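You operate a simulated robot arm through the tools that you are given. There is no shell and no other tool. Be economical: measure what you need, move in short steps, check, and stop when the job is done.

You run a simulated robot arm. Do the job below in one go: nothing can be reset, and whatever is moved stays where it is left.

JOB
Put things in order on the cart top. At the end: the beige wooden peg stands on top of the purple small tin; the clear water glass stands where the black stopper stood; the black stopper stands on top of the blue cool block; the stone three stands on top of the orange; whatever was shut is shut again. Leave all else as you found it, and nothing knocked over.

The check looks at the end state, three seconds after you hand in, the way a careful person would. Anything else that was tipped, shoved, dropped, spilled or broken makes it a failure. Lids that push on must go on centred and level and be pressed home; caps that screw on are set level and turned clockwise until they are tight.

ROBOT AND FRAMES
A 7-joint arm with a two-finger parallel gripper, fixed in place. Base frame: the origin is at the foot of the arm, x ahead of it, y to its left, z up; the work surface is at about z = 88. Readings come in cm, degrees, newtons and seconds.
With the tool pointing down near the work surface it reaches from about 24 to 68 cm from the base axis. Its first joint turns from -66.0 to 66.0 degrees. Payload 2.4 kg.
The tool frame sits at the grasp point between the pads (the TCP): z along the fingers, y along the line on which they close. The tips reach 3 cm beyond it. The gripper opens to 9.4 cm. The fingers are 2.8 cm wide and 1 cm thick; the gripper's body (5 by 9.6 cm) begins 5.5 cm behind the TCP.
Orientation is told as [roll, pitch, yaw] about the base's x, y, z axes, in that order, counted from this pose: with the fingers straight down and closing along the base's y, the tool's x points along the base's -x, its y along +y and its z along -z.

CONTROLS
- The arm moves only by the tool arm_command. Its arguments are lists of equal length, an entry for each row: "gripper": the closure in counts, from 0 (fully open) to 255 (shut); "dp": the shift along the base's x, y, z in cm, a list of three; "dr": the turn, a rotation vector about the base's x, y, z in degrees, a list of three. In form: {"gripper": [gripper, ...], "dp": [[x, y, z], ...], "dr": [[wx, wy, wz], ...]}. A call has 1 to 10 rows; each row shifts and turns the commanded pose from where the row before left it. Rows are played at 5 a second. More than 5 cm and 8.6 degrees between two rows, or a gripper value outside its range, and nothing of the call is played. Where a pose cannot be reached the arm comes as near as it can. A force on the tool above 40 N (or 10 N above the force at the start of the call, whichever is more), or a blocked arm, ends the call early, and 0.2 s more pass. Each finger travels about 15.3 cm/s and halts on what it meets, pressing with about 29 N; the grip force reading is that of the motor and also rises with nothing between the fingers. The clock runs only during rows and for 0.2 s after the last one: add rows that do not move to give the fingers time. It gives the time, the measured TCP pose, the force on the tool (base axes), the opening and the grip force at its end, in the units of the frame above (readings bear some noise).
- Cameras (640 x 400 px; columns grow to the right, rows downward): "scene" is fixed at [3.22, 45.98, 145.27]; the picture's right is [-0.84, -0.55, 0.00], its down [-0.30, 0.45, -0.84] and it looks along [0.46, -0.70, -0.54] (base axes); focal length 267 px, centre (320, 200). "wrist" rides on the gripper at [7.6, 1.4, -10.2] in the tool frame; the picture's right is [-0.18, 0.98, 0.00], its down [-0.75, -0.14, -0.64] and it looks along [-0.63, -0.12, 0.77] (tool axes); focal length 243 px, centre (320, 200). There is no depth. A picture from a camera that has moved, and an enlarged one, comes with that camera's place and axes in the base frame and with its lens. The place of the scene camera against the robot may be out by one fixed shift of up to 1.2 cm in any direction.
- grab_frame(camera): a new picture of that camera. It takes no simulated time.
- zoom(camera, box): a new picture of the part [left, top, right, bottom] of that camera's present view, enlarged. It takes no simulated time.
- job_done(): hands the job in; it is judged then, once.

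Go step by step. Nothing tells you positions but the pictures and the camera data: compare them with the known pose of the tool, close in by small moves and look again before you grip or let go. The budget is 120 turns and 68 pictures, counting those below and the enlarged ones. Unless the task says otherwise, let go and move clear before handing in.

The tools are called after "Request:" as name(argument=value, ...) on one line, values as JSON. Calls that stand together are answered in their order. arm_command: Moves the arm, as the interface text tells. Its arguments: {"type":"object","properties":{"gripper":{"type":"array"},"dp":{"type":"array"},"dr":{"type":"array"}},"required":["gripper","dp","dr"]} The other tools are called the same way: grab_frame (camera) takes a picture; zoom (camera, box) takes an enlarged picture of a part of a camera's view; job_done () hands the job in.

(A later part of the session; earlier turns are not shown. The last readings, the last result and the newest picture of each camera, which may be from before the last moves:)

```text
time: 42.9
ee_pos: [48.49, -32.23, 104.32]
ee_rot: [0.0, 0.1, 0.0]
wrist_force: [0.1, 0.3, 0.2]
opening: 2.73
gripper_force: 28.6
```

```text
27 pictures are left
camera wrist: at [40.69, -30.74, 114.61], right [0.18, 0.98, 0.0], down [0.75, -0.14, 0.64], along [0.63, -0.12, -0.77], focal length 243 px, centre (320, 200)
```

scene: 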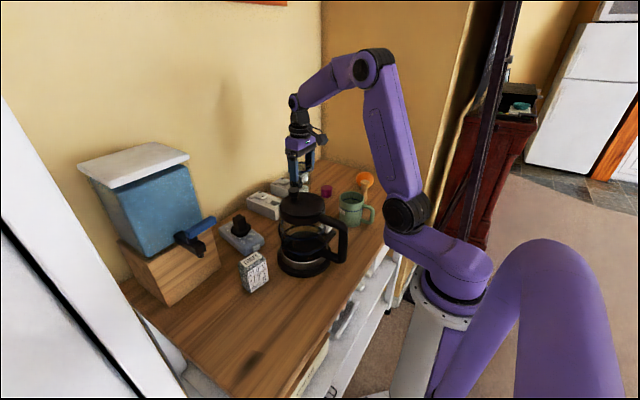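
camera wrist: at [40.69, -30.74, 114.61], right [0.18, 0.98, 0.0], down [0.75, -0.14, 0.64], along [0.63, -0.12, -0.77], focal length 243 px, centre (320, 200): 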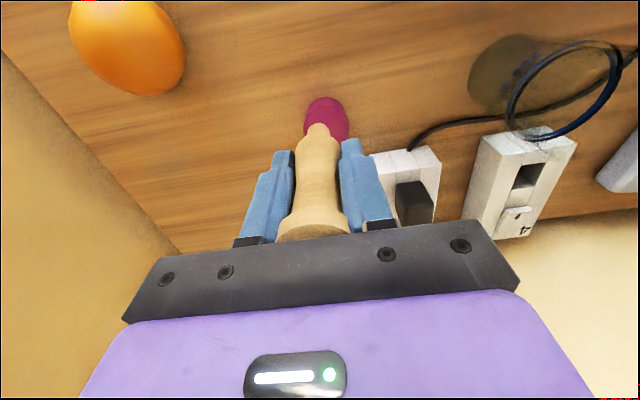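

Request:
zoom(camera="wrist", box=[270, 70, 380, 250])

Request:
zoom(camera="scene", box=[300, 140, 360, 210])

```text
2.22 times, centred on (325, 160) of wrist
camera zoom: at [40.69, -30.74, 114.61], right [0.18, 0.98, 0.0], down [0.75, -0.14, 0.64], along [0.63, -0.12, -0.77], focal length 539 px, centre (309, 289)
```

zoom: 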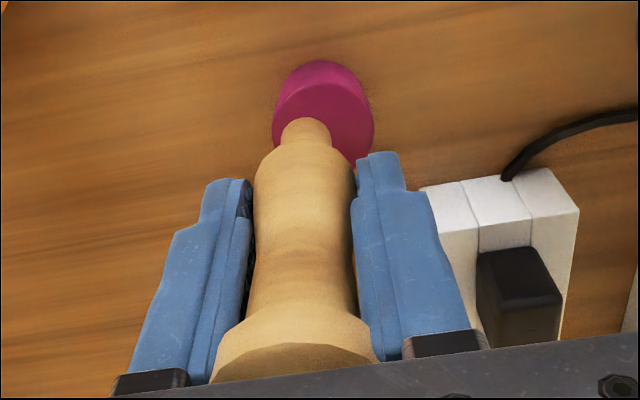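

```text
5.71 times, centred on (330, 175) of scene
camera zoom: at [3.22, 45.98, 145.27], right [-0.84, -0.55, 0.0], down [-0.3, 0.45, -0.84], along [0.46, -0.7, -0.54], focal length 1528 px, centre (263, 343)
```

zoom: 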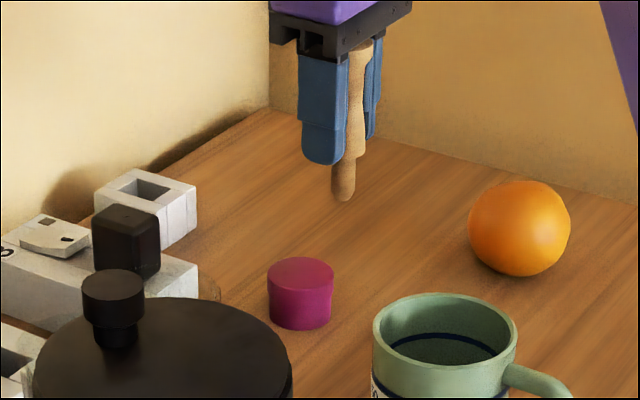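

The tin is at about (50.8, -32.0), top z≈91.3, and the peg tip is ~6.4 below the TCP. I'll move over and lower to just above it.

Request:
arm_command(gripper=[200, 200, 200, 200, 200], dp=[[2.4, 0.15, 0], [0, 0, -2.5], [0, 0, -2.0], [0, 0, -1], [0, 0, 0]], dr=[[0, 0, 0], [0, 0, 0], [0, 0, 0], [0, 0, 0], [0, 0, 0]])

Request:
zoom(camera="wrist", box=[270, 70, 380, 250])

Request:
zoom(camera="scene", box=[300, 140, 360, 210])

```text
time: 44.1
ee_pos: [50.66, -32.03, 98.84]
ee_rot: [0.1, 0.1, 0.0]
wrist_force: [-0.6, -0.6, 0.0]
opening: 2.73
gripper_force: 28.6
```

```text
2.22 times, centred on (325, 160) of wrist
camera zoom: at [43.11, -30.65, 109.14], right [0.18, 0.98, 0.0], down [0.75, -0.14, 0.64], along [0.63, -0.12, -0.77], focal length 539 px, centre (309, 289)
```

zoom: 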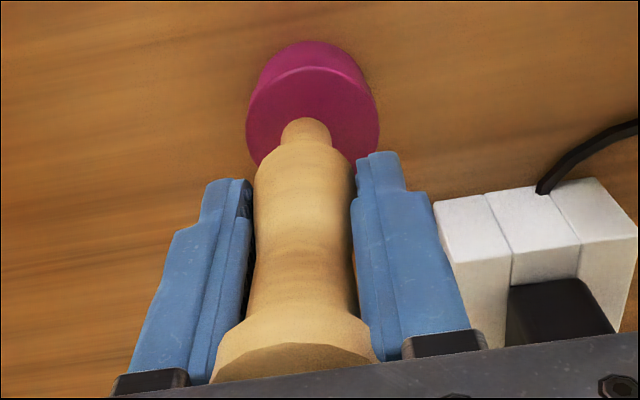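

```text
5.71 times, centred on (330, 175) of scene
camera zoom: at [3.22, 45.98, 145.27], right [-0.84, -0.55, 0.0], down [-0.3, 0.45, -0.84], along [0.46, -0.7, -0.54], focal length 1528 px, centre (263, 343)
```

zoom: 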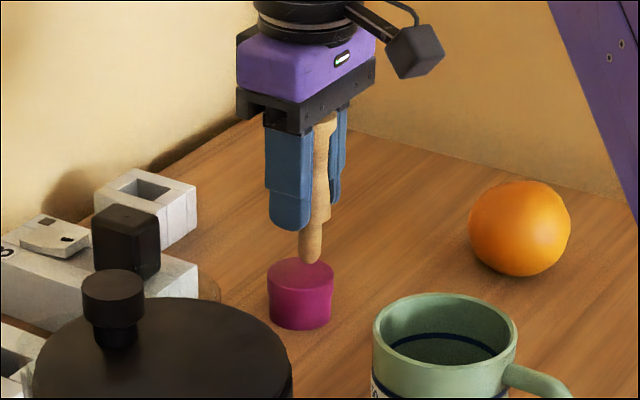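

The scene view suggests the tip is ~0.5 cm short in x. I'll correct and recheck.

Request:
arm_command(gripper=[200, 200, 200], dp=[[0.5, 0.1, 0], [0, 0, -0.5], [0, 0, 0]], dr=[[0, 0, 0], [0, 0, 0], [0, 0, 0]])

Request:
zoom(camera="wrist", box=[280, 80, 360, 150])

Request:
zoom(camera="scene", box=[310, 160, 350, 205])

```text
time: 44.9
ee_pos: [51.13, -31.98, 98.3]
ee_rot: [0.0, -0.1, 0.0]
wrist_force: [0.9, 0.0, 0.2]
opening: 2.75
gripper_force: 29.2
```

```text
5.71 times, centred on (320, 115) of wrist
camera zoom: at [43.51, -30.48, 108.57], right [0.18, 0.98, 0.0], down [0.75, -0.14, 0.64], along [0.63, -0.12, -0.77], focal length 1386 px, centre (320, 686)
```

zoom: 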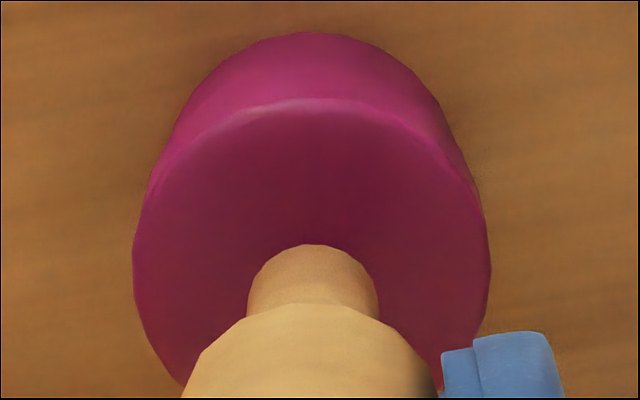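

```text
8.89 times, centred on (330, 182) of scene
camera zoom: at [3.22, 45.98, 145.27], right [-0.84, -0.55, 0.0], down [-0.3, 0.45, -0.84], along [0.46, -0.7, -0.54], focal length 2376 px, centre (231, 356)
```

zoom: 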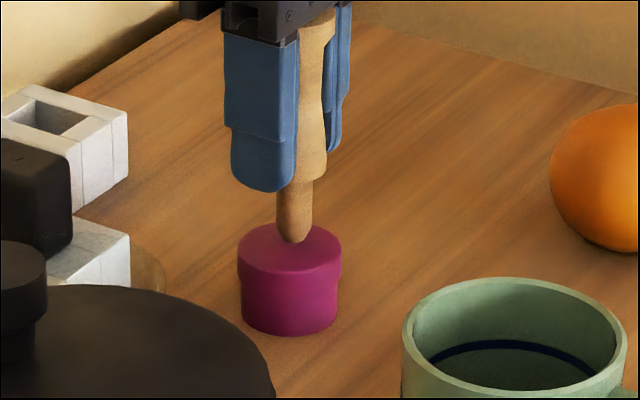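

Nearly aligned. Small nudge, then lower to contact.

Request:
arm_command(gripper=[200, 200, 200, 200, 200, 200], dp=[[0.15, 0, 0], [0, 0, -0.3], [0, 0, -0.15], [0, 0, -0.1], [0, 0, 0], [0, 0, 0]], dr=[[0, 0, 0], [0, 0, 0], [0, 0, 0], [0, 0, 0], [0, 0, 0], [0, 0, 0]])

```text
time: 46.3
ee_pos: [51.35, -31.91, 97.78]
ee_rot: [-0.1, -0.1, 0.0]
wrist_force: [-1.6, 0.6, 14.9]
opening: 2.72
gripper_force: 28.9
```

Contact. I'll release gently and check before leaving.

Request:
arm_command(gripper=[200, 175, 165, 150, 120, 95, 95], dp=[[0, 0, 0.08], [0, 0, 0], [0, 0, 0], [0, 0, 0], [0, 0, 0], [0, 0, 0], [0, 0, 0]], dr=[[0, 0, 0], [0, 0, 0], [0, 0, 0], [0, 0, 0], [0, 0, 0], [0, 0, 0], [0, 0, 0]])

Request:
grab_frame(camera="wrist")

Request:
zoom(camera="scene", box=[300, 140, 360, 210])

```text
time: 47.9
ee_pos: [51.51, -31.82, 97.64]
ee_rot: [0.2, 0.1, 0.0]
wrist_force: [0.6, -0.2, 0.0]
opening: 5.91
gripper_force: 0.1
```

```text
20 pictures are left
camera wrist: at [43.68, -30.49, 108.01], right [0.18, 0.98, 0.0], down [0.75, -0.14, 0.64], along [0.63, -0.12, -0.77], focal length 243 px, centre (320, 200)
```

wrist: 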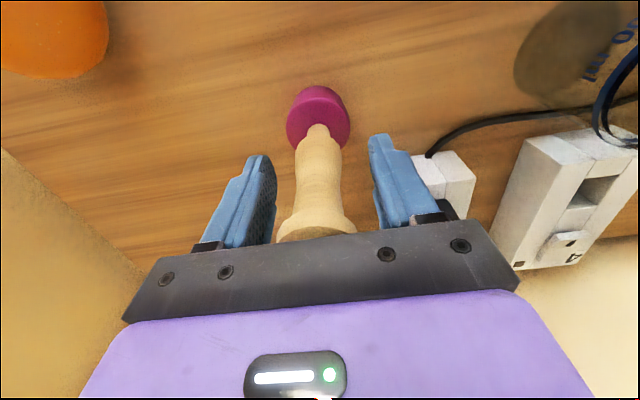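

```text
5.71 times, centred on (330, 175) of scene
camera zoom: at [3.22, 45.98, 145.27], right [-0.84, -0.55, 0.0], down [-0.3, 0.45, -0.84], along [0.46, -0.7, -0.54], focal length 1528 px, centre (263, 343)
```

zoom: 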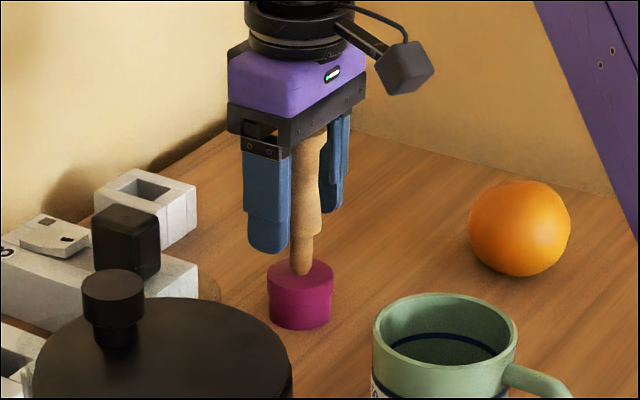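

The peg stands on the tin. Rising straight up, then on to the stone.

Request:
arm_command(gripper=[95, 90, 80, 60, 30, 0, 0, 0, 0], dp=[[0, 0, 1.5], [0, 0, 3], [0, 0, 4], [0, 0, 4], [0, 0, 4], [-2, 3, 4], [-2, 4, 4], [-2, 4, 0], [0, 0, 0]], dr=[[0, 0, 0], [0, 0, 0], [0, 0, 0], [0, 0, 0], [0, 0, 0], [0, 0, 0], [0, 0, 0], [0, 0, 0], [0, 0, 0]])

Request:
zoom(camera="scene", box=[220, 150, 400, 290])

Request:
arm_command(gripper=[0, 0, 0, 0, 0, 0, 0, 0, 0, 0], dp=[[-1, 4.5, 0], [-0.5, 4.5, 0], [-0.5, 4.5, 0], [-0.5, 4.5, 0], [-0.5, 4.5, 0], [-0.5, 4.5, 0], [-0.5, 4.5, 0], [0, 4, -3], [0, 1, -3], [0, 0, 0]], dr=[[0, 0, 0], [0, 0, 0], [0, 0, 0], [0, 0, 0], [0, 0, 0], [0, 0, 0], [0, 0, 0], [0, 0, 0], [0, 0, 0], [0, 0, 0]])

Request:
grab_frame(camera="wrist")

```text
refused: row 6 steps farther than a row can; nothing moved
```

```text
2.86 times, centred on (310, 220) of scene
camera zoom: at [3.22, 45.98, 145.27], right [-0.84, -0.55, 0.0], down [-0.3, 0.45, -0.84], along [0.46, -0.7, -0.54], focal length 764 px, centre (349, 143)
```

zoom: 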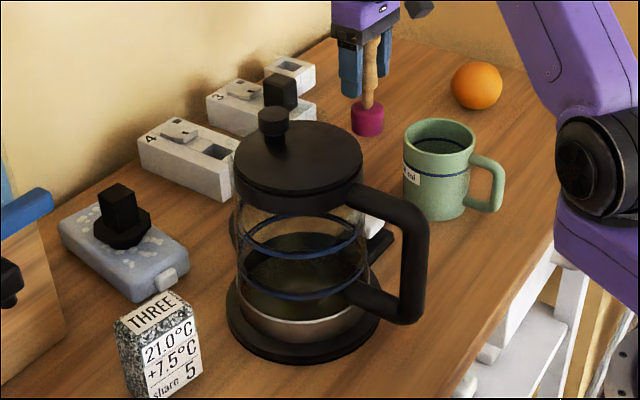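

```text
time: 49.4
ee_pos: [47.85, -4.73, 98.01]
ee_rot: [-0.2, -0.2, 0.5]
wrist_force: [0.6, -0.3, -0.2]
opening: 9.4
gripper_force: 0.0
stopped in row 7: the force on the tool passed its limit (the readings are from after the stop); the commanded pose is now the measured one
```

```text
17 pictures are left
camera wrist: at [40.14, -3.35, 108.31], right [0.17, 0.98, 0.0], down [0.75, -0.13, 0.65], along [0.63, -0.12, -0.76], focal length 243 px, centre (320, 200)
```

wrist: 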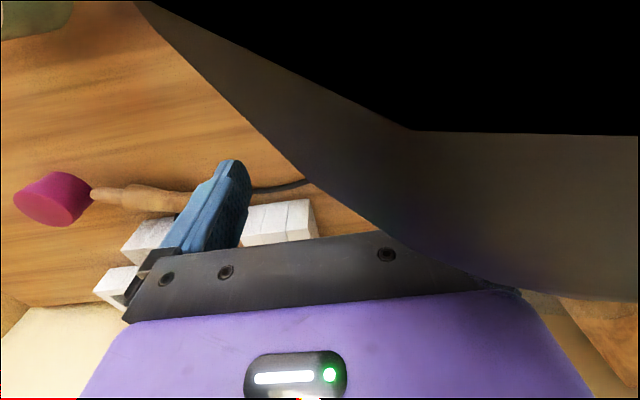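

My mistake: I queued the sideways sweep behind a lift that was refused, so the arm swept low through the peg and probably the glass, and it is now against the press. I'm stopping to assess before moving again.

Request:
zoom(camera="scene", box=[200, 130, 420, 300])

```text
2.35 times, centred on (310, 215) of scene
camera zoom: at [3.22, 45.98, 145.27], right [-0.84, -0.55, 0.0], down [-0.3, 0.45, -0.84], along [0.46, -0.7, -0.54], focal length 629 px, centre (344, 165)
```

zoom: 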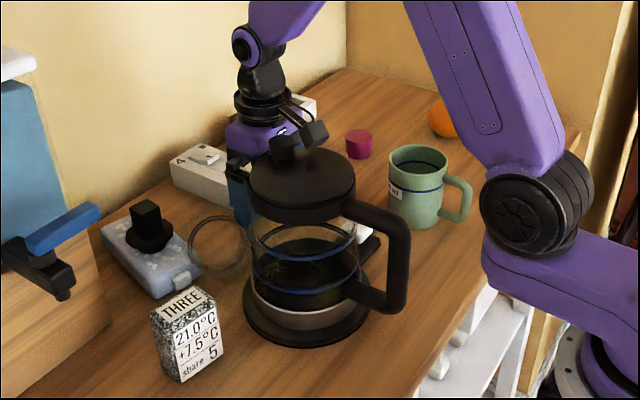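

The glass lies between the cool block and press, and the peg lies by the sockets; the press looks unmoved. I'll back off gently and rise, one call at a time.

Request:
arm_command(gripper=[0, 0, 0, 0, 0, 0, 0, 0], dp=[[0.3, -0.6, 0], [0.3, -0.6, 0], [0, 0, 1.5], [0, 0, 3], [0, 0, 4], [0, 0, 4], [0, 0, 4], [0, 0, 0]], dr=[[0, 0, 0], [0, 0, 0], [0, 0, 0], [0, 0, 0], [0, 0, 0], [0, 0, 0], [0, 0, 0], [0, 0, 0]])

```text
time: 51.2
ee_pos: [48.46, -6.03, 114.43]
ee_rot: [-0.2, -0.2, 0.5]
wrist_force: [-0.2, 0.9, -0.4]
opening: 9.4
gripper_force: 0.0
```

Request:
arm_command(gripper=[0, 0, 0, 0], dp=[[-1, 0, 3.5], [-2, 0, 3], [-2, 0, 0], [0, 0, 0]], dr=[[0, 0, 0], [0, 0, -0.5], [0, 0, 0], [0, 0, 0]])

Request:
grab_frame(camera="wrist")

```text
time: 52.2
ee_pos: [43.39, -5.93, 121.19]
ee_rot: [-0.1, -0.2, 0.1]
wrist_force: [-0.9, -0.6, -0.3]
opening: 9.4
gripper_force: 0.0
```

```text
15 pictures are left
camera wrist: at [35.78, -4.51, 131.46], right [0.18, 0.98, 0.0], down [0.75, -0.14, 0.64], along [0.63, -0.12, -0.76], focal length 243 px, centre (320, 200)
```

wrist: 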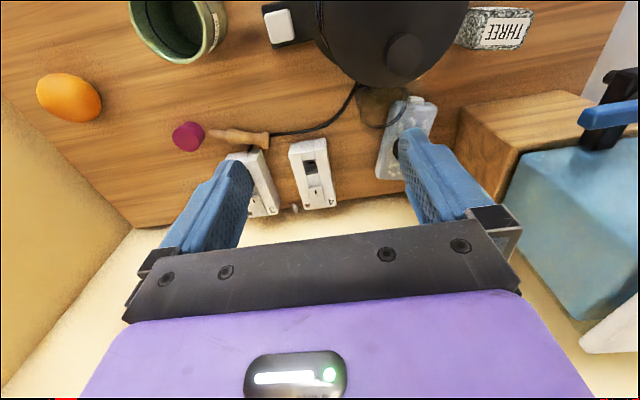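

Request:
zoom(camera="wrist", box=[160, 70, 460, 220])

```text
2.13 times, centred on (310, 145) of wrist
camera zoom: at [35.78, -4.51, 131.46], right [0.18, 0.98, 0.0], down [0.75, -0.14, 0.64], along [0.63, -0.12, -0.76], focal length 518 px, centre (341, 317)
```

zoom: 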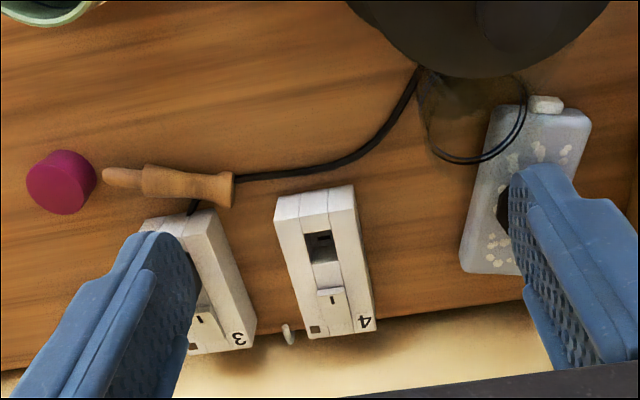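

Request:
zoom(camera="scene", box=[225, 200, 325, 290])

Request:
zoom(camera="wrist", box=[335, 85, 425, 165])

```text
4.44 times, centred on (275, 245) of scene
camera zoom: at [3.22, 45.98, 145.27], right [-0.84, -0.55, 0.0], down [-0.3, 0.45, -0.84], along [0.46, -0.7, -0.54], focal length 1188 px, centre (520, 0)
```

zoom: 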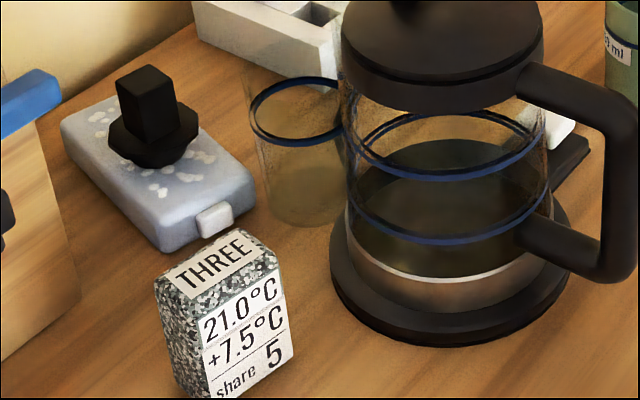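

```text
5.00 times, centred on (380, 125) of wrist
camera zoom: at [35.78, -4.51, 131.46], right [0.18, 0.98, 0.0], down [0.75, -0.14, 0.64], along [0.63, -0.12, -0.76], focal length 1213 px, centre (20, 575)
```

zoom: 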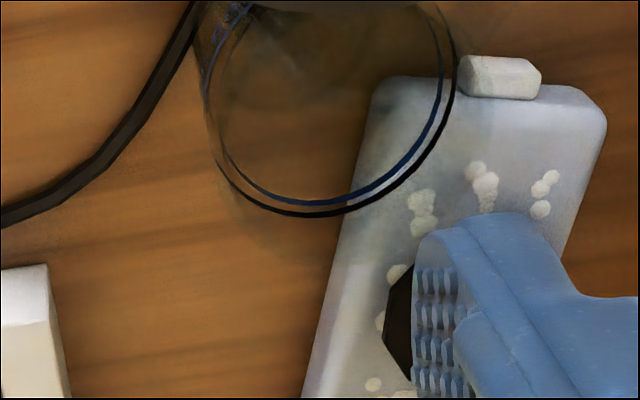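

Good news: the glass is still standing, just shoved to about (49, 1.2) between press and cool block. I'll turn the wrist +60° to keep the camera clear of the press and look from above.

Request:
arm_command(gripper=[0, 0, 0, 0, 0, 0, 0, 0, 0, 0], dp=[[1, 1, 0], [1, 1, 0], [1, 1, 0], [1, 1, 0], [1, 1, 0], [0.6, 1, 0], [0, 1, 0], [0, 0, -2], [0, 0, -2], [0, 0, 0]], dr=[[0, 0, 7.5], [0, 0, 7.5], [0, 0, 7.5], [0, 0, 7.5], [0, 0, 7.5], [0, 0, 7.5], [0, 0, 7.5], [0, 0, 7.5], [0, 0, 0], [0, 0, 0]])

Request:
grab_frame(camera="wrist")

```text
time: 54.4
ee_pos: [49.07, 1.1, 117.14]
ee_rot: [-0.2, -0.2, 60.1]
wrist_force: [-0.3, 0.4, 0.8]
opening: 9.42
gripper_force: 0.1
```

```text
11 pictures are left
camera wrist: at [43.94, -4.77, 127.28], right [-0.76, 0.65, 0.0], down [0.49, 0.58, 0.65], along [0.42, 0.49, -0.76], focal length 243 px, centre (320, 200)
```

wrist: 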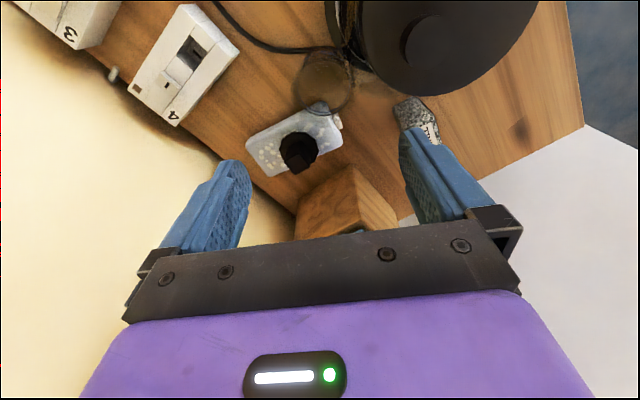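

Request:
zoom(camera="wrist", box=[270, 30, 370, 130])

```text
4.00 times, centred on (320, 80) of wrist
camera zoom: at [43.94, -4.77, 127.28], right [-0.76, 0.65, 0.0], down [0.49, 0.58, 0.65], along [0.42, 0.49, -0.76], focal length 970 px, centre (320, 680)
```

zoom: 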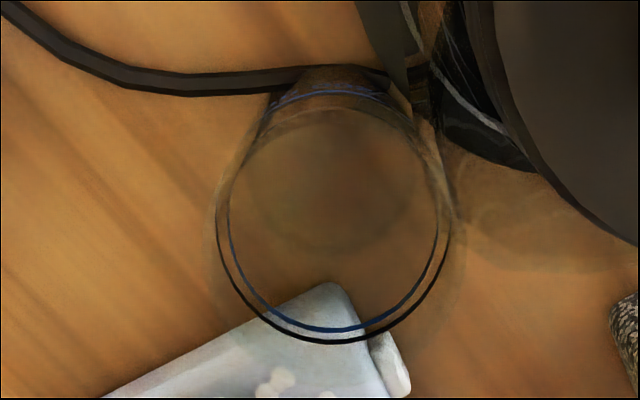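

The glass is at about (48.9, 1.6). A wrist yaw of about -38° gives clearance from press and stopper; I'll turn and centre while still high.

Request:
arm_command(gripper=[0, 0, 0, 0, 0, 0, 0, 0, 0, 0], dp=[[0, 0, 0], [0, 0, 0], [0, 0, 0], [0, 0, 0], [0, 0, 0], [0, 0, 0], [0, 0, 0], [0, 0, 0], [0, 0, 0], [0, 0, 0]], dr=[[0, 0, -8.2], [0, 0, -8.2], [0, 0, -8.2], [0, 0, -8.2], [0, 0, -8.2], [0, 0, -8.2], [0, 0, -8.2], [0, 0, -8.2], [0, 0, -8.2], [0, 0, -8.2]])

```text
time: 56.6
ee_pos: [48.94, 1.04, 117.08]
ee_rot: [-0.3, -0.2, -22.1]
wrist_force: [0.6, 0.9, -0.5]
opening: 9.38
gripper_force: 0.1
```

Request:
arm_command(gripper=[0, 0, 0, 0, 0, 0, 0], dp=[[0, 0.5, 0], [0, 0, 0], [0, 0, -4], [0, 0, -4], [0, 0, -3], [0, 0, -2], [0, 0, 0]], dr=[[0.3, 0.2, -8], [0, 0, -8], [0, 0, 0], [0, 0, 0], [0, 0, 0], [0, 0, 0], [0, 0, 0]])

Request:
grab_frame(camera="wrist")

```text
time: 58.2
ee_pos: [48.95, 1.5, 103.87]
ee_rot: [0.0, 0.1, -37.9]
wrist_force: [-0.7, 0.1, 0.6]
opening: 9.41
gripper_force: 0.1
```

```text
9 pictures are left
camera wrist: at [43.87, 7.35, 114.27], right [0.75, 0.66, 0.0], down [0.51, -0.57, 0.64], along [0.42, -0.48, -0.77], focal length 243 px, centre (320, 200)
```

wrist: 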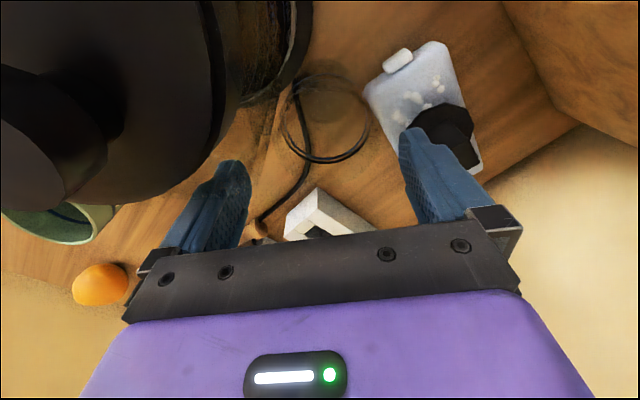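

Nudge y +0.5 and descend around the glass slowly.

Request:
arm_command(gripper=[0, 0, 0, 0, 0, 0, 0, 0], dp=[[0, 0.5, 0], [0, 0, -1.5], [0, 0, -1.5], [0, 0, -1.5], [0, 0, -1.5], [0, 0, -1.5], [0, 0, -0.5], [0, 0, 0]], dr=[[0, 0, 0], [0, 0, 0], [0, 0, 0], [0, 0, 0], [0, 0, 0], [0, 0, 0], [0, 0, 0], [0, 0, 0]])

Request:
grab_frame(camera="wrist")

```text
time: 59.2
ee_pos: [49.44, 2.09, 100.62]
ee_rot: [0.3, -0.3, -37.9]
wrist_force: [-4.9, -0.1, 12.7]
opening: 9.39
gripper_force: 0.0
stopped in row 4: the force on the tool passed its limit (the readings are from after the stop); the commanded pose is now the measured one
```

```text
8 pictures are left
camera wrist: at [44.1, 7.94, 110.88], right [0.75, 0.66, 0.01], down [0.5, -0.57, 0.65], along [0.43, -0.48, -0.76], focal length 243 px, centre (320, 200)
```

wrist: 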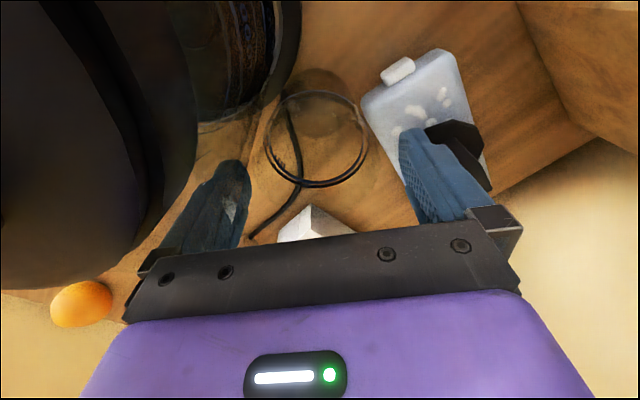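

The gripper body touched the press lid's rim. I'll rise, then tilt the hand 20° away from the press about the finger-closing line for clearance, and check.

Request:
arm_command(gripper=[0, 0, 0, 0, 0, 0, 0, 0], dp=[[0, 0, 1.5], [0, 0, 3], [-0.4, 0, 1], [0, 0, 0], [0, 0, 0], [0, 0, 0], [0, 0, 0], [0, 0, 0]], dr=[[-0.3, 0.3, 0], [0, 0, 0], [0, 0, 0], [4.1, 5.25, 0], [4.1, 5.25, 0], [4.1, 5.25, 0], [0, 0, 0], [0, 0, 0]])

Request:
grab_frame(camera="wrist")

```text
time: 61.0
ee_pos: [49.09, 2.08, 105.99]
ee_rot: [0.0, 19.6, -37.8]
wrist_force: [-0.4, 0.4, -0.1]
opening: 9.42
gripper_force: 0.1
```

```text
7 pictures are left
camera wrist: at [46.93, 5.58, 118.27], right [0.74, 0.67, -0.06], down [0.64, -0.68, 0.35], along [0.19, -0.3, -0.93], focal length 243 px, centre (320, 200)
```

wrist: 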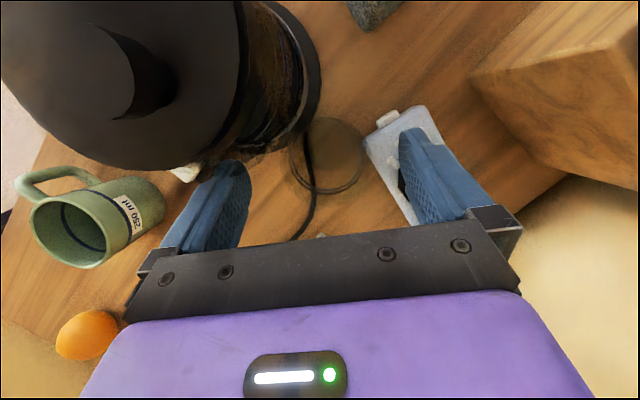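

Press still upright; glass at about (49.3, 2.05), well centred. Descending.

Request:
arm_command(gripper=[0, 0, 0, 0, 0, 0, 0, 0], dp=[[0.15, 0, -1.5], [0, 0, -1.5], [0, 0, -1.5], [0, 0, -1.5], [0, 0, -1.5], [0, 0, -1.5], [0, 0, -1], [0, 0, 0]], dr=[[0, 0, 0], [0, 0, 0], [0, 0, 0], [0, 0, 0], [0, 0, 0], [0, 0, 0], [0, 0, 0], [0, 0, 0]])

```text
time: 62.8
ee_pos: [49.37, 2.11, 96.21]
ee_rot: [0.2, 19.5, -37.7]
wrist_force: [11.4, -1.6, 9.2]
opening: 9.12
gripper_force: 0.2
```

Some contact force; I'll back up a bit and reread.

Request:
arm_command(gripper=[0, 0, 0], dp=[[0, 0, 0.7], [0, 0, 0], [0, 0, 0]], dr=[[0, 0, 0], [0, 0, 0], [0, 0, 0]])

Request:
grab_frame(camera="wrist")

```text
time: 63.6
ee_pos: [49.18, 2.12, 96.79]
ee_rot: [-0.1, 19.7, -37.8]
wrist_force: [0.0, 0.2, -0.2]
opening: 9.37
gripper_force: 0.0
```

```text
6 pictures are left
camera wrist: at [47.04, 5.59, 109.09], right [0.74, 0.67, -0.06], down [0.64, -0.68, 0.35], along [0.19, -0.3, -0.93], focal length 243 px, centre (320, 200)
```

wrist: 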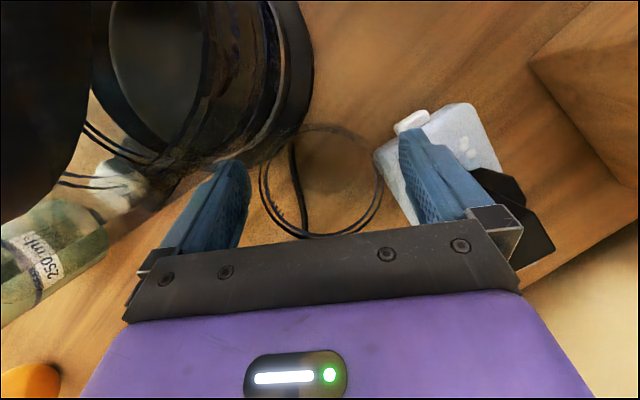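

No contact here and the glass is centred. Gripping at this height.

Request:
arm_command(gripper=[20, 35, 45, 55, 70, 100, 130, 130, 130], dp=[[0, 0, 0], [0, 0, 0], [0, 0, 0], [0, 0, 0], [0, 0, 0], [0, 0, 0], [0, 0, 0], [0, 0, 0.5], [0, 0, 0.5]], dr=[[0, 0, 0], [0, 0, 0], [0, 0, 0], [0, 0, 0], [0, 0, 0], [0, 0, 0], [0, 0, 0], [0, 0, 0], [0, 0, 0]])

```text
time: 65.6
ee_pos: [49.2, 2.12, 97.74]
ee_rot: [0.0, 19.6, -38.0]
wrist_force: [0.8, 1.1, -2.2]
opening: 8.01
gripper_force: 28.8
```

Held. Lift a little and carry to the stopper's spot.

Request:
arm_command(gripper=[130, 130, 130, 130, 130, 130, 130, 130, 130, 130], dp=[[0, 0, 1], [0, 0, 2], [0, 0, 2], [0, -2, 0], [0, -3, 0], [0, -3.5, 0], [0, -3.5, 0], [0, -2.7, 0], [0.1, -1.5, 0], [0, 0, 0]], dr=[[0, 0, 0], [0, 0, 0], [0, 0, 0], [0, 0, 0], [0, 0, 0], [0, 0, 0], [0, 0, 0], [0, 0, 0], [0, 0, 0], [0, 0, 0]])

```text
time: 67.8
ee_pos: [49.19, -14.15, 102.74]
ee_rot: [0.1, 19.6, -37.8]
wrist_force: [-0.1, 0.7, -3.0]
opening: 8.01
gripper_force: 28.8
```

Request:
arm_command(gripper=[130, 130, 130, 130, 130, 130, 130], dp=[[0.1, 0.1, -2], [0, 0, -2], [0, 0, -1.2], [0, 0, -0.3], [0, 0, -0.15], [0, 0, 0], [0, 0, 0]], dr=[[0, 0, 0], [0, 0, 0], [0, 0, 0], [0, 0, 0], [0, 0, 0], [0, 0, 0], [0, 0, 0]])

```text
time: 69.4
ee_pos: [49.35, -14.11, 97.12]
ee_rot: [0.0, 19.7, -37.9]
wrist_force: [0.0, -0.6, -2.3]
opening: 8.04
gripper_force: 29.2
```

Request:
arm_command(gripper=[130, 130, 130, 130, 130], dp=[[0, 0, -0.1], [0, 0, -0.1], [0, 0, -0.1], [0, 0, 0], [0, 0, 0]], dr=[[0, 0, 0], [0, 0, 0], [0, 0, 0], [0, 0, 0], [0, 0, 0]])

```text
time: 70.6
ee_pos: [49.42, -14.12, 96.94]
ee_rot: [0.0, 19.5, -37.9]
wrist_force: [0.0, -0.9, 12.8]
opening: 8.02
gripper_force: 28.9
```

Contact. Releasing and rising straight up (single call), then I'll level the tool.

Request:
arm_command(gripper=[130, 80, 50, 30, 10, 0, 0, 0, 0, 0], dp=[[0, 0, 0.1], [0, 0, 0], [0, 0, 0], [0, 0, 0], [0, 0, 0], [0, 0, 0], [0, 0, 1.5], [0, 0, 3], [0, 0, 4], [0, 0, 4]], dr=[[0, 0, 0], [0, 0, 0], [0, 0, 0], [0, 0, 0], [0, 0, 0], [0, 0, 0], [0, 0, 0], [0, 0, 0], [0, 0, 0], [0, 0, 0]])

```text
time: 72.8
ee_pos: [49.42, -14.2, 109.52]
ee_rot: [-0.1, 19.5, -37.9]
wrist_force: [-0.5, 0.4, 0.5]
opening: 9.39
gripper_force: 0.1
```

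The glass is released. Next I'll level the tool and turn it towards the fallen peg near (53, -24), staying high.

Request:
arm_command(gripper=[0, 0, 0, 0, 0, 0, 0, 0, 0, 0], dp=[[0, 0, 2], [0, 0, 0], [0, 0, 0], [0.5, -2, 0], [0.5, -2, 0], [0.5, -2, 0], [0.5, -2, 0], [0.5, -1.5, 0], [0.5, -1, 0], [0.5, 0, 0]], dr=[[-4.1, -5.2, 0], [-4.1, -5.2, 0], [-4.1, -5.2, 0], [0, 0, 8.2], [0, 0, 8.2], [0, 0, 8.2], [0, 0, 8.2], [0, 0, 8.2], [0, 0, 8.2], [0, 0, 8.2]])

```text
time: 75.0
ee_pos: [52.88, -24.57, 111.53]
ee_rot: [-0.1, -0.3, 19.8]
wrist_force: [0.1, 0.2, -0.4]
opening: 9.39
gripper_force: 0.0
```

Request:
arm_command(gripper=[0, 0, 0, 0, 0, 0, 0, 0, 0], dp=[[0, 0, 0], [0, 0, 0], [0, 0, 0], [0, 0, 0], [0, 0, 0], [0, 0, 0], [0, 0, 0], [0, 0, 0], [0, 0, 0]], dr=[[0.1, 0.3, 7.9], [0, 0, 7.9], [0, 0, 7.9], [0, 0, 7.9], [0, 0, 7.9], [0, 0, 7.9], [0, 0, 7.9], [0, 0, 0], [0, 0, 0]])

Request:
grab_frame(camera="wrist")

```text
time: 77.0
ee_pos: [52.91, -24.49, 111.41]
ee_rot: [0.0, 0.0, 74.9]
wrist_force: [-0.7, -0.2, 0.9]
opening: 9.42
gripper_force: 0.1
```

```text
5 pictures are left
camera wrist: at [49.51, -31.44, 121.78], right [-0.9, 0.43, 0.0], down [0.33, 0.69, 0.64], along [0.28, 0.58, -0.77], focal length 243 px, centre (320, 200)
```

wrist: 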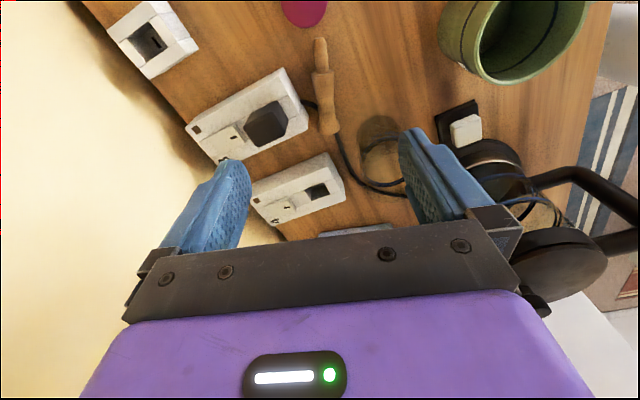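

The peg lies with its nub towards the tin, at about (53, -24) for the grip point, angled 70°. I'll align, narrow the fingers and go lower for a check.

Request:
arm_command(gripper=[60, 118, 118, 118, 118, 118, 118], dp=[[-0.4, 0.65, 0], [0, 0, -3], [0, 0, -4], [0, 0, -4], [0, 0, -3], [0, 0, 0], [0, 0, 0]], dr=[[0, 0, -5], [0, 0, 0], [0, 0, 0], [0, 0, 0], [0, 0, 0], [0, 0, 0], [0, 0, 0]])

Request:
grab_frame(camera="wrist")

```text
time: 78.6
ee_pos: [52.37, -23.82, 97.44]
ee_rot: [0.0, 0.1, 69.8]
wrist_force: [-0.4, -0.8, 0.1]
opening: 5.04
gripper_force: 0.0
```

```text
4 pictures are left
camera wrist: at [48.4, -30.5, 107.72], right [-0.86, 0.51, 0.0], down [0.39, 0.66, 0.64], along [0.33, 0.55, -0.77], focal length 243 px, centre (320, 200)
```

wrist: 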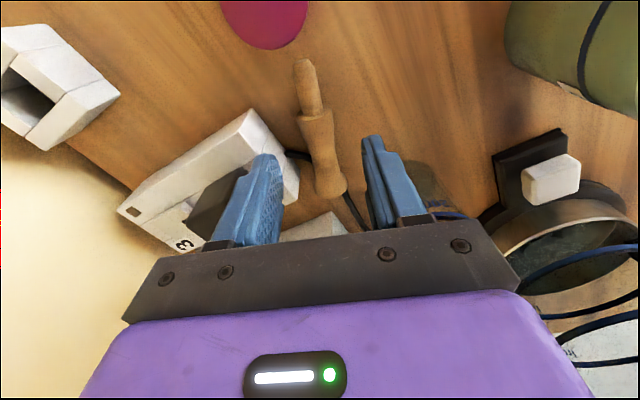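

To clear socket 3, I'll grip the peg by its nub at about (51.6, -26.8) with a narrower opening.

Request:
arm_command(gripper=[146, 146, 146, 146, 146, 146, 146], dp=[[-0.74, -3, 0], [0, 0, -2], [0, 0, -2], [0, 0, -1.3], [0, 0, -0.6], [0, 0, 0], [0, 0, 0]], dr=[[0, 0, 0.5], [0, 0, 0.5], [0, 0, 0], [0, 0, 0], [0, 0, 0], [0, 0, 0], [0, 0, 0]])

```text
time: 80.2
ee_pos: [51.67, -26.87, 91.47]
ee_rot: [-0.1, 0.0, 70.9]
wrist_force: [-0.7, -0.1, -1.1]
opening: 4.01
gripper_force: 0.1
```

Request:
arm_command(gripper=[180, 215, 255, 255, 255, 255, 255], dp=[[0, 0, 0], [0, 0, 0], [0, 0, 0], [0, 0, 0], [0, 0, 0], [0, 0, 0.5], [0, 0, 1]], dr=[[0, 0, 0], [0, 0, 0], [0, 0, 0], [0, 0, 0], [0, 0, 0], [0, 0, 0], [0, 0, 0]])

```text
time: 81.8
ee_pos: [51.77, -26.72, 92.93]
ee_rot: [0.1, 0.0, 70.8]
wrist_force: [0.4, -0.2, -0.4]
opening: 1.42
gripper_force: 29.4
```

Nub gripped. I'll lift, turn it to point radially, and carry it to the free area near (36.5, -35).

Request:
arm_command(gripper=[255, 255, 255, 255, 255, 255, 255, 255, 255, 255], dp=[[0, 0, 3], [0, 0, 4], [0, 0, 3], [-1, -2, 0], [-2, -2, 0], [-2.5, -1.5, 0], [-2.5, -1, 0], [-2.5, -1, 0], [-2.5, -0.8, 0], [-2.3, 0, 0]], dr=[[0, 0, 0], [0, 0, 0], [0, 0, 0], [0, 0, -8], [0, 0, -8], [0, 0, -8], [0, 0, -8], [0, 0, -8], [0, 0, -8], [0, 0, -8]])

```text
time: 84.0
ee_pos: [36.43, -35.21, 102.83]
ee_rot: [0.0, -0.1, 14.8]
wrist_force: [0.7, -0.3, -0.4]
opening: 1.44
gripper_force: 28.9
```

Request:
arm_command(gripper=[255, 255, 255, 255, 255, 255, 255, 255], dp=[[0, 0, 0], [0, 0, 0], [0, 0, -4], [0, 0, -4], [0, 0, -2], [0, 0, -0.8], [0, 0, 0], [0, 0, 0]], dr=[[0, 0, -7.4], [0, 0, -7.4], [0, 0, 0], [0, 0, 0], [0, 0, 0], [0, 0, 0], [0, 0, 0], [0, 0, 0]])

```text
time: 85.8
ee_pos: [36.56, -35.38, 92.29]
ee_rot: [0.0, 0.1, 0.0]
wrist_force: [0.3, -0.4, -0.9]
opening: 1.42
gripper_force: 28.7
```

Request:
arm_command(gripper=[255, 255, 255, 255, 255, 255], dp=[[0, 0, -0.3], [0, 0, -0.2], [0, 0, -0.2], [0, 0, -0.1], [0, 0, 0], [0, 0, 0]], dr=[[0, 0, 0], [0, 0, 0], [0, 0, 0], [0, 0, 0], [0, 0, 0], [0, 0, 0]])

```text
time: 87.2
ee_pos: [36.31, -35.25, 91.4]
ee_rot: [0.1, -0.1, 0.0]
wrist_force: [-0.5, -0.7, 8.4]
opening: 1.45
gripper_force: 29.0
```

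Request:
arm_command(gripper=[230, 210, 195, 180, 160, 140, 120, 120, 120, 120], dp=[[0, 0, 0], [0, 0, 0], [0, 0, 0], [0, 0, 0], [0, 0, 0], [0, 0, 0], [0, 0, 0], [0, 0, 2], [0, 0, 3], [0, 0, 2]], dr=[[0, 0, 0], [0, 0, 0], [0, 0, 0], [0, 0, 0], [0, 0, 0], [0, 0, 0], [0, 0, 0], [0, 0, 0], [0, 0, 0], [0, 0, 0]])

Request:
arm_command(gripper=[100, 90, 90, 90, 90, 90], dp=[[1.3, 0, 0], [1.3, 0, 0], [1.3, 0, 0], [1.3, 0, 0], [0, 0, 0], [0, 0, 0]], dr=[[0, 7.5, 0], [0, 7.5, 0], [0, 7.5, 0], [0, 7.5, 0], [0, 0, 0], [0, 0, 0]])

Request:
grab_frame(camera="wrist")

```text
time: 89.4
ee_pos: [36.54, -35.26, 98.55]
ee_rot: [0.0, -0.1, 0.1]
wrist_force: [-0.1, -0.3, 0.2]
opening: 4.99
gripper_force: 0.0
```

```text
time: 90.8
ee_pos: [41.66, -35.22, 98.51]
ee_rot: [0.0, 30.0, 0.0]
wrist_force: [0.0, -0.3, -0.3]
opening: 6.1
gripper_force: 0.0
```

```text
3 pictures are left
camera wrist: at [40.08, -33.79, 111.2], right [0.16, 0.98, -0.09], down [0.97, -0.14, 0.18], along [0.16, -0.12, -0.98], focal length 243 px, centre (320, 200)
```

wrist: 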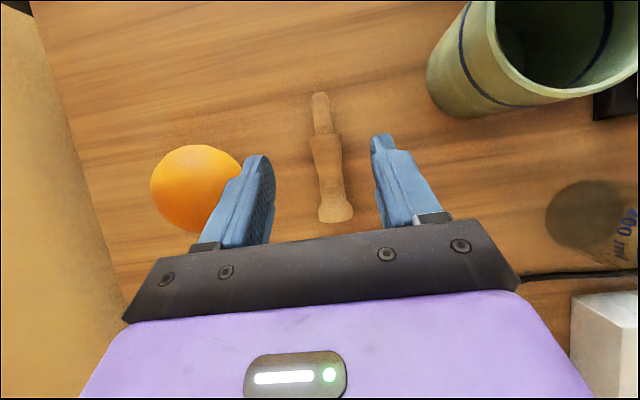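

The peg now lies along x with its nub at (34.55, -35) and head end at (45.65, -35.35). I'll descend with the leaned hand and grip the body.

Request:
arm_command(gripper=[90, 90, 90, 90, 90, 90], dp=[[-0.2, 0.05, -2], [0, 0, -2], [0, 0, -1.8], [0, 0, -0.9], [0, 0, 0], [0, 0, 0]], dr=[[0, 0, -1], [0, 0, -0.5], [0, 0, 0], [0, 0, 0], [0, 0, 0], [0, 0, 0]])

```text
time: 92.2
ee_pos: [41.47, -35.09, 91.66]
ee_rot: [0.1, 30.0, -1.4]
wrist_force: [0.5, 0.1, 0.4]
opening: 6.08
gripper_force: 0.1
```

Request:
arm_command(gripper=[90, 120, 150, 175, 200, 230, 255, 255], dp=[[0, 0, -0.15], [0, 0, 0], [0, 0, 0], [0, 0, 0], [0, 0, 0], [0, 0, 0], [0, 0, 0], [0, 0, 0]], dr=[[0, 0, 0], [0, 0, 0], [0, 0, 0], [0, 0, 0], [0, 0, 0], [0, 0, 0], [0, 0, 0], [0, 0, 0]])

```text
time: 94.0
ee_pos: [41.45, -35.09, 91.51]
ee_rot: [0.0, 30.1, -1.5]
wrist_force: [-0.4, 0.3, 1.0]
opening: 2.29
gripper_force: 29.1
```

Gripped. Lift high, then rotate 90° to bring the peg upright.

Request:
arm_command(gripper=[255, 255, 255, 255, 255, 255, 255, 255, 255], dp=[[0, 0, 1], [0, 0, 3], [0, 0, 4], [0, 0, 4], [0, 0, 4], [0, 0, 0], [0, 0, 0], [0, 0, 0], [0, 0, 0]], dr=[[0, 0, 0], [0, 0, 0], [0, 0, 0], [0, -7.5, 0], [0, -7.5, 0], [0, -7.5, 0], [0, -7.5, 0], [0, 0, 0.7], [0, 0, 0.8]])

```text
time: 96.0
ee_pos: [41.45, -35.11, 107.54]
ee_rot: [0.7, -0.1, 0.3]
wrist_force: [0.4, 0.5, -0.1]
opening: 2.3
gripper_force: 29.0
```

Request:
arm_command(gripper=[255, 255, 255, 255, 255, 255, 255, 255, 255, 255], dp=[[0, 0, 0], [0, 0, 0], [0, 0, 0], [0, 0, 0], [0, 0, 0], [0, 0, 0], [0, 0, 0], [0, 0, 0], [0, 0, 0], [0, 0, 0]], dr=[[-0.4, -7, 0], [0, -7, 0], [0, -7, 0], [0, -7, 0], [0, -7, 0], [0, -7, 0], [0, -7, 0], [0, -7.5, 0], [0, 0, 0], [0, 0, 0]])

```text
time: 98.2
ee_pos: [41.44, -35.04, 107.59]
ee_rot: [0.1, -56.6, 0.4]
wrist_force: [-0.1, 0.6, -0.3]
opening: 2.33
gripper_force: 29.2
```

The peg should now be upright with its nub ~7 cm below the TCP and 2.1 cm ahead. I'll move it over the tin and check with the scene camera.

Request:
arm_command(gripper=[255, 255, 255, 255, 255, 255], dp=[[2.5, 1.05, 0], [2.5, 1.05, 0], [2.5, 1.0, -2], [0, 0, -3], [0, 0, -2], [0, 0, 0]], dr=[[0, 0, 0], [0, 0, 0], [0, 0, 0], [0, 0, 0], [0, 0, 0], [0, 0, 0]])

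Request:
zoom(camera="scene", box=[300, 140, 360, 210])

```text
time: 99.6
ee_pos: [48.93, -31.92, 100.57]
ee_rot: [0.0, -56.5, 0.4]
wrist_force: [0.3, -0.2, -0.7]
opening: 2.28
gripper_force: 29.0
```

```text
5.71 times, centred on (330, 175) of scene
camera zoom: at [3.22, 45.98, 145.27], right [-0.84, -0.55, 0.0], down [-0.3, 0.45, -0.84], along [0.46, -0.7, -0.54], focal length 1528 px, centre (263, 343)
```

zoom: 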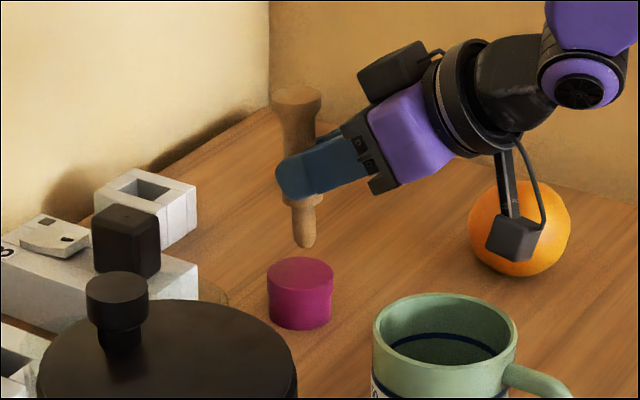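

The peg is upright bar a ~3.4° lean; I'll correct that, then lower to contact.

Request:
arm_command(gripper=[255, 255, 255, 255, 255, 255], dp=[[0, 0, 0], [0, 0, -1], [0, 0, -0.6], [0, 0, -0.2], [0, 0, 0], [0, 0, 0]], dr=[[0, -3.4, 0], [0, 0, 0], [0, 0, 0], [0, 0, 0], [0, 0, 0], [0, 0, 0]])

```text
time: 101.0
ee_pos: [48.95, -31.93, 98.84]
ee_rot: [-0.1, -59.9, 0.5]
wrist_force: [0.1, 0.0, -0.7]
opening: 2.29
gripper_force: 28.6
```

Request:
arm_command(gripper=[255, 255, 255, 255, 255, 255], dp=[[0, 0, -0.2], [0, 0, -0.1], [0, 0, -0.1], [0, 0, 0], [0, 0, 0], [0, 0, 0]], dr=[[0, 0, 0], [0, 0, 0], [0, 0, 0], [0, 0, 0], [0, 0, 0], [0, 0, 0]])

```text
time: 102.4
ee_pos: [48.9, -31.87, 98.37]
ee_rot: [0.0, -59.9, 0.5]
wrist_force: [-0.4, -0.6, -0.8]
opening: 2.31
gripper_force: 29.2
```

Request:
arm_command(gripper=[255, 255, 255, 255, 255], dp=[[0, 0, -0.1], [0, 0, -0.1], [0, 0, 0], [0, 0, 0], [0, 0, 0]], dr=[[0, 0, 0], [0, 0, 0], [0, 0, 0], [0, 0, 0], [0, 0, 0]])

```text
time: 103.6
ee_pos: [48.92, -32.05, 98.24]
ee_rot: [-0.1, -60.1, 0.7]
wrist_force: [-1.1, -1.1, 6.2]
opening: 2.3
gripper_force: 28.8
```

Contact. I'll open slowly and withdraw straight back along the finger axis.

Request:
arm_command(gripper=[240, 220, 205, 195, 185, 170, 150, 120, 90, 90], dp=[[0, 0, 0], [0, 0, 0], [0, 0, 0], [0, 0, 0], [0, 0, 0], [0, 0, 0], [0, 0, 0], [0, 0, 0], [0, 0, 0], [0, 0, 0]], dr=[[0, 0, 0], [0, 0, 0], [0, 0, 0], [0, 0, 0], [0, 0, 0], [0, 0, 0], [0, 0, 0], [0, 0, 0], [0, 0, 0], [0, 0, 0]])

```text
time: 105.8
ee_pos: [48.91, -32.06, 98.28]
ee_rot: [-0.1, -59.9, 0.6]
wrist_force: [0.0, -0.4, -0.3]
opening: 6.11
gripper_force: 0.1
```

Request:
arm_command(gripper=[90, 90, 90, 90, 90, 90, 90], dp=[[-0.9, 0, 0.5], [-2.2, 0, 1.2], [-2.6, 0, 1.5], [-2.6, 0, 1.5], [0, 0, 4], [0, 0, 4], [0, 0, 4]], dr=[[0, 0, 0], [0, 0, 0], [0, 0, 0], [0, 0, 0], [0, 7.5, 0], [0, 7.5, 0], [0, 7.5, 0]])

```text
time: 107.4
ee_pos: [40.55, -32.01, 114.92]
ee_rot: [0.1, -37.4, 0.5]
wrist_force: [0.6, 0.4, 0.2]
opening: 6.1
gripper_force: 0.1
```

Now the stone. I'll first level the tool and rise to a safe height.

Request:
arm_command(gripper=[60, 30, 0, 0, 0, 0, 0], dp=[[0, 0, 3], [0, 0, 3], [0, 0, 0], [0, 0, 0], [0, 0, 0], [0, 0, 0], [0, 0, 0]], dr=[[-0.1, 7.5, 0], [0, 7.5, 0], [0, 7.5, 0], [0, 7.5, 0], [0, 7.4, 0], [0, 0, -4.7], [0, 0, -4.8]])

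```text
time: 109.0
ee_pos: [40.7, -32.03, 120.79]
ee_rot: [0.3, 0.0, -9.4]
wrist_force: [-0.6, -0.9, 0.1]
opening: 9.37
gripper_force: 0.1
```

Level at z 121. Now travelling over to the stone.

Request:
arm_command(gripper=[0, 0, 0, 0, 0, 0, 0, 0, 0, 0], dp=[[0.3, 4.7, 0], [0.3, 4.8, 0], [0.3, 4.8, 0], [0.3, 4.8, 0], [0.3, 4.8, 0], [0.3, 4.8, 0], [0.3, 4.8, 0], [0.3, 4.8, 0], [0.3, 4.8, 0], [0.2, 3.9, 0]], dr=[[-0.3, 0, 0], [0, 0, 0], [0, 0, 0], [0, 0, 0], [0, 0, 0], [0, 0, 0], [0, 0, 0], [0, 0, 0], [0, 0, 0], [0, 0, 0]])

```text
time: 111.2
ee_pos: [43.5, 15.16, 120.75]
ee_rot: [0.0, -0.1, -9.3]
wrist_force: [-0.1, -0.6, -0.4]
opening: 9.4
gripper_force: 0.1
```

Request:
arm_command(gripper=[0, 0, 0, 0, 0, 0], dp=[[0, 0, -4], [0, 0, -4], [0, 0, -4], [0, 0, -3], [0, 0, 0], [0, 0, 0]], dr=[[0, 0, 0], [0, 0, 0], [0, 0, 0], [0, 0, 0], [0, 0, 0], [0, 0, 0]])

Request:
grab_frame(camera="wrist")

```text
time: 112.6
ee_pos: [43.45, 15.12, 105.87]
ee_rot: [0.0, -0.1, -9.1]
wrist_force: [-0.3, -0.1, -0.1]
opening: 9.39
gripper_force: 0.1
```

```text
1 pictures are left
camera wrist: at [36.09, 17.87, 116.1], right [0.34, 0.94, 0.0], down [0.72, -0.26, 0.64], along [0.6, -0.22, -0.77], focal length 243 px, centre (320, 200)
```

wrist: 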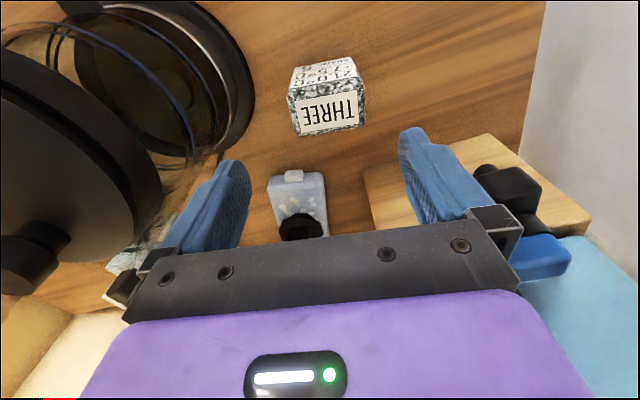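

The stone is centred near (43.5, 15.95), yaw -9°, top z≈95.2. I'll centre and descend around it.

Request:
arm_command(gripper=[0, 0, 0, 0, 0, 0, 0], dp=[[0.05, 0.8, 0], [0, 0, -4], [0, 0, -4], [0, 0, -3], [0, 0, -1.9], [0, 0, 0], [0, 0, 0]], dr=[[0, 0.1, 0], [0, 0, 0], [0, 0, 0], [0, 0, 0], [0, 0, 0], [0, 0, 0], [0, 0, 0]])

```text
time: 114.2
ee_pos: [43.53, 15.87, 92.81]
ee_rot: [0.0, 0.1, -9.2]
wrist_force: [-0.1, -0.4, 0.0]
opening: 9.38
gripper_force: 0.1
```

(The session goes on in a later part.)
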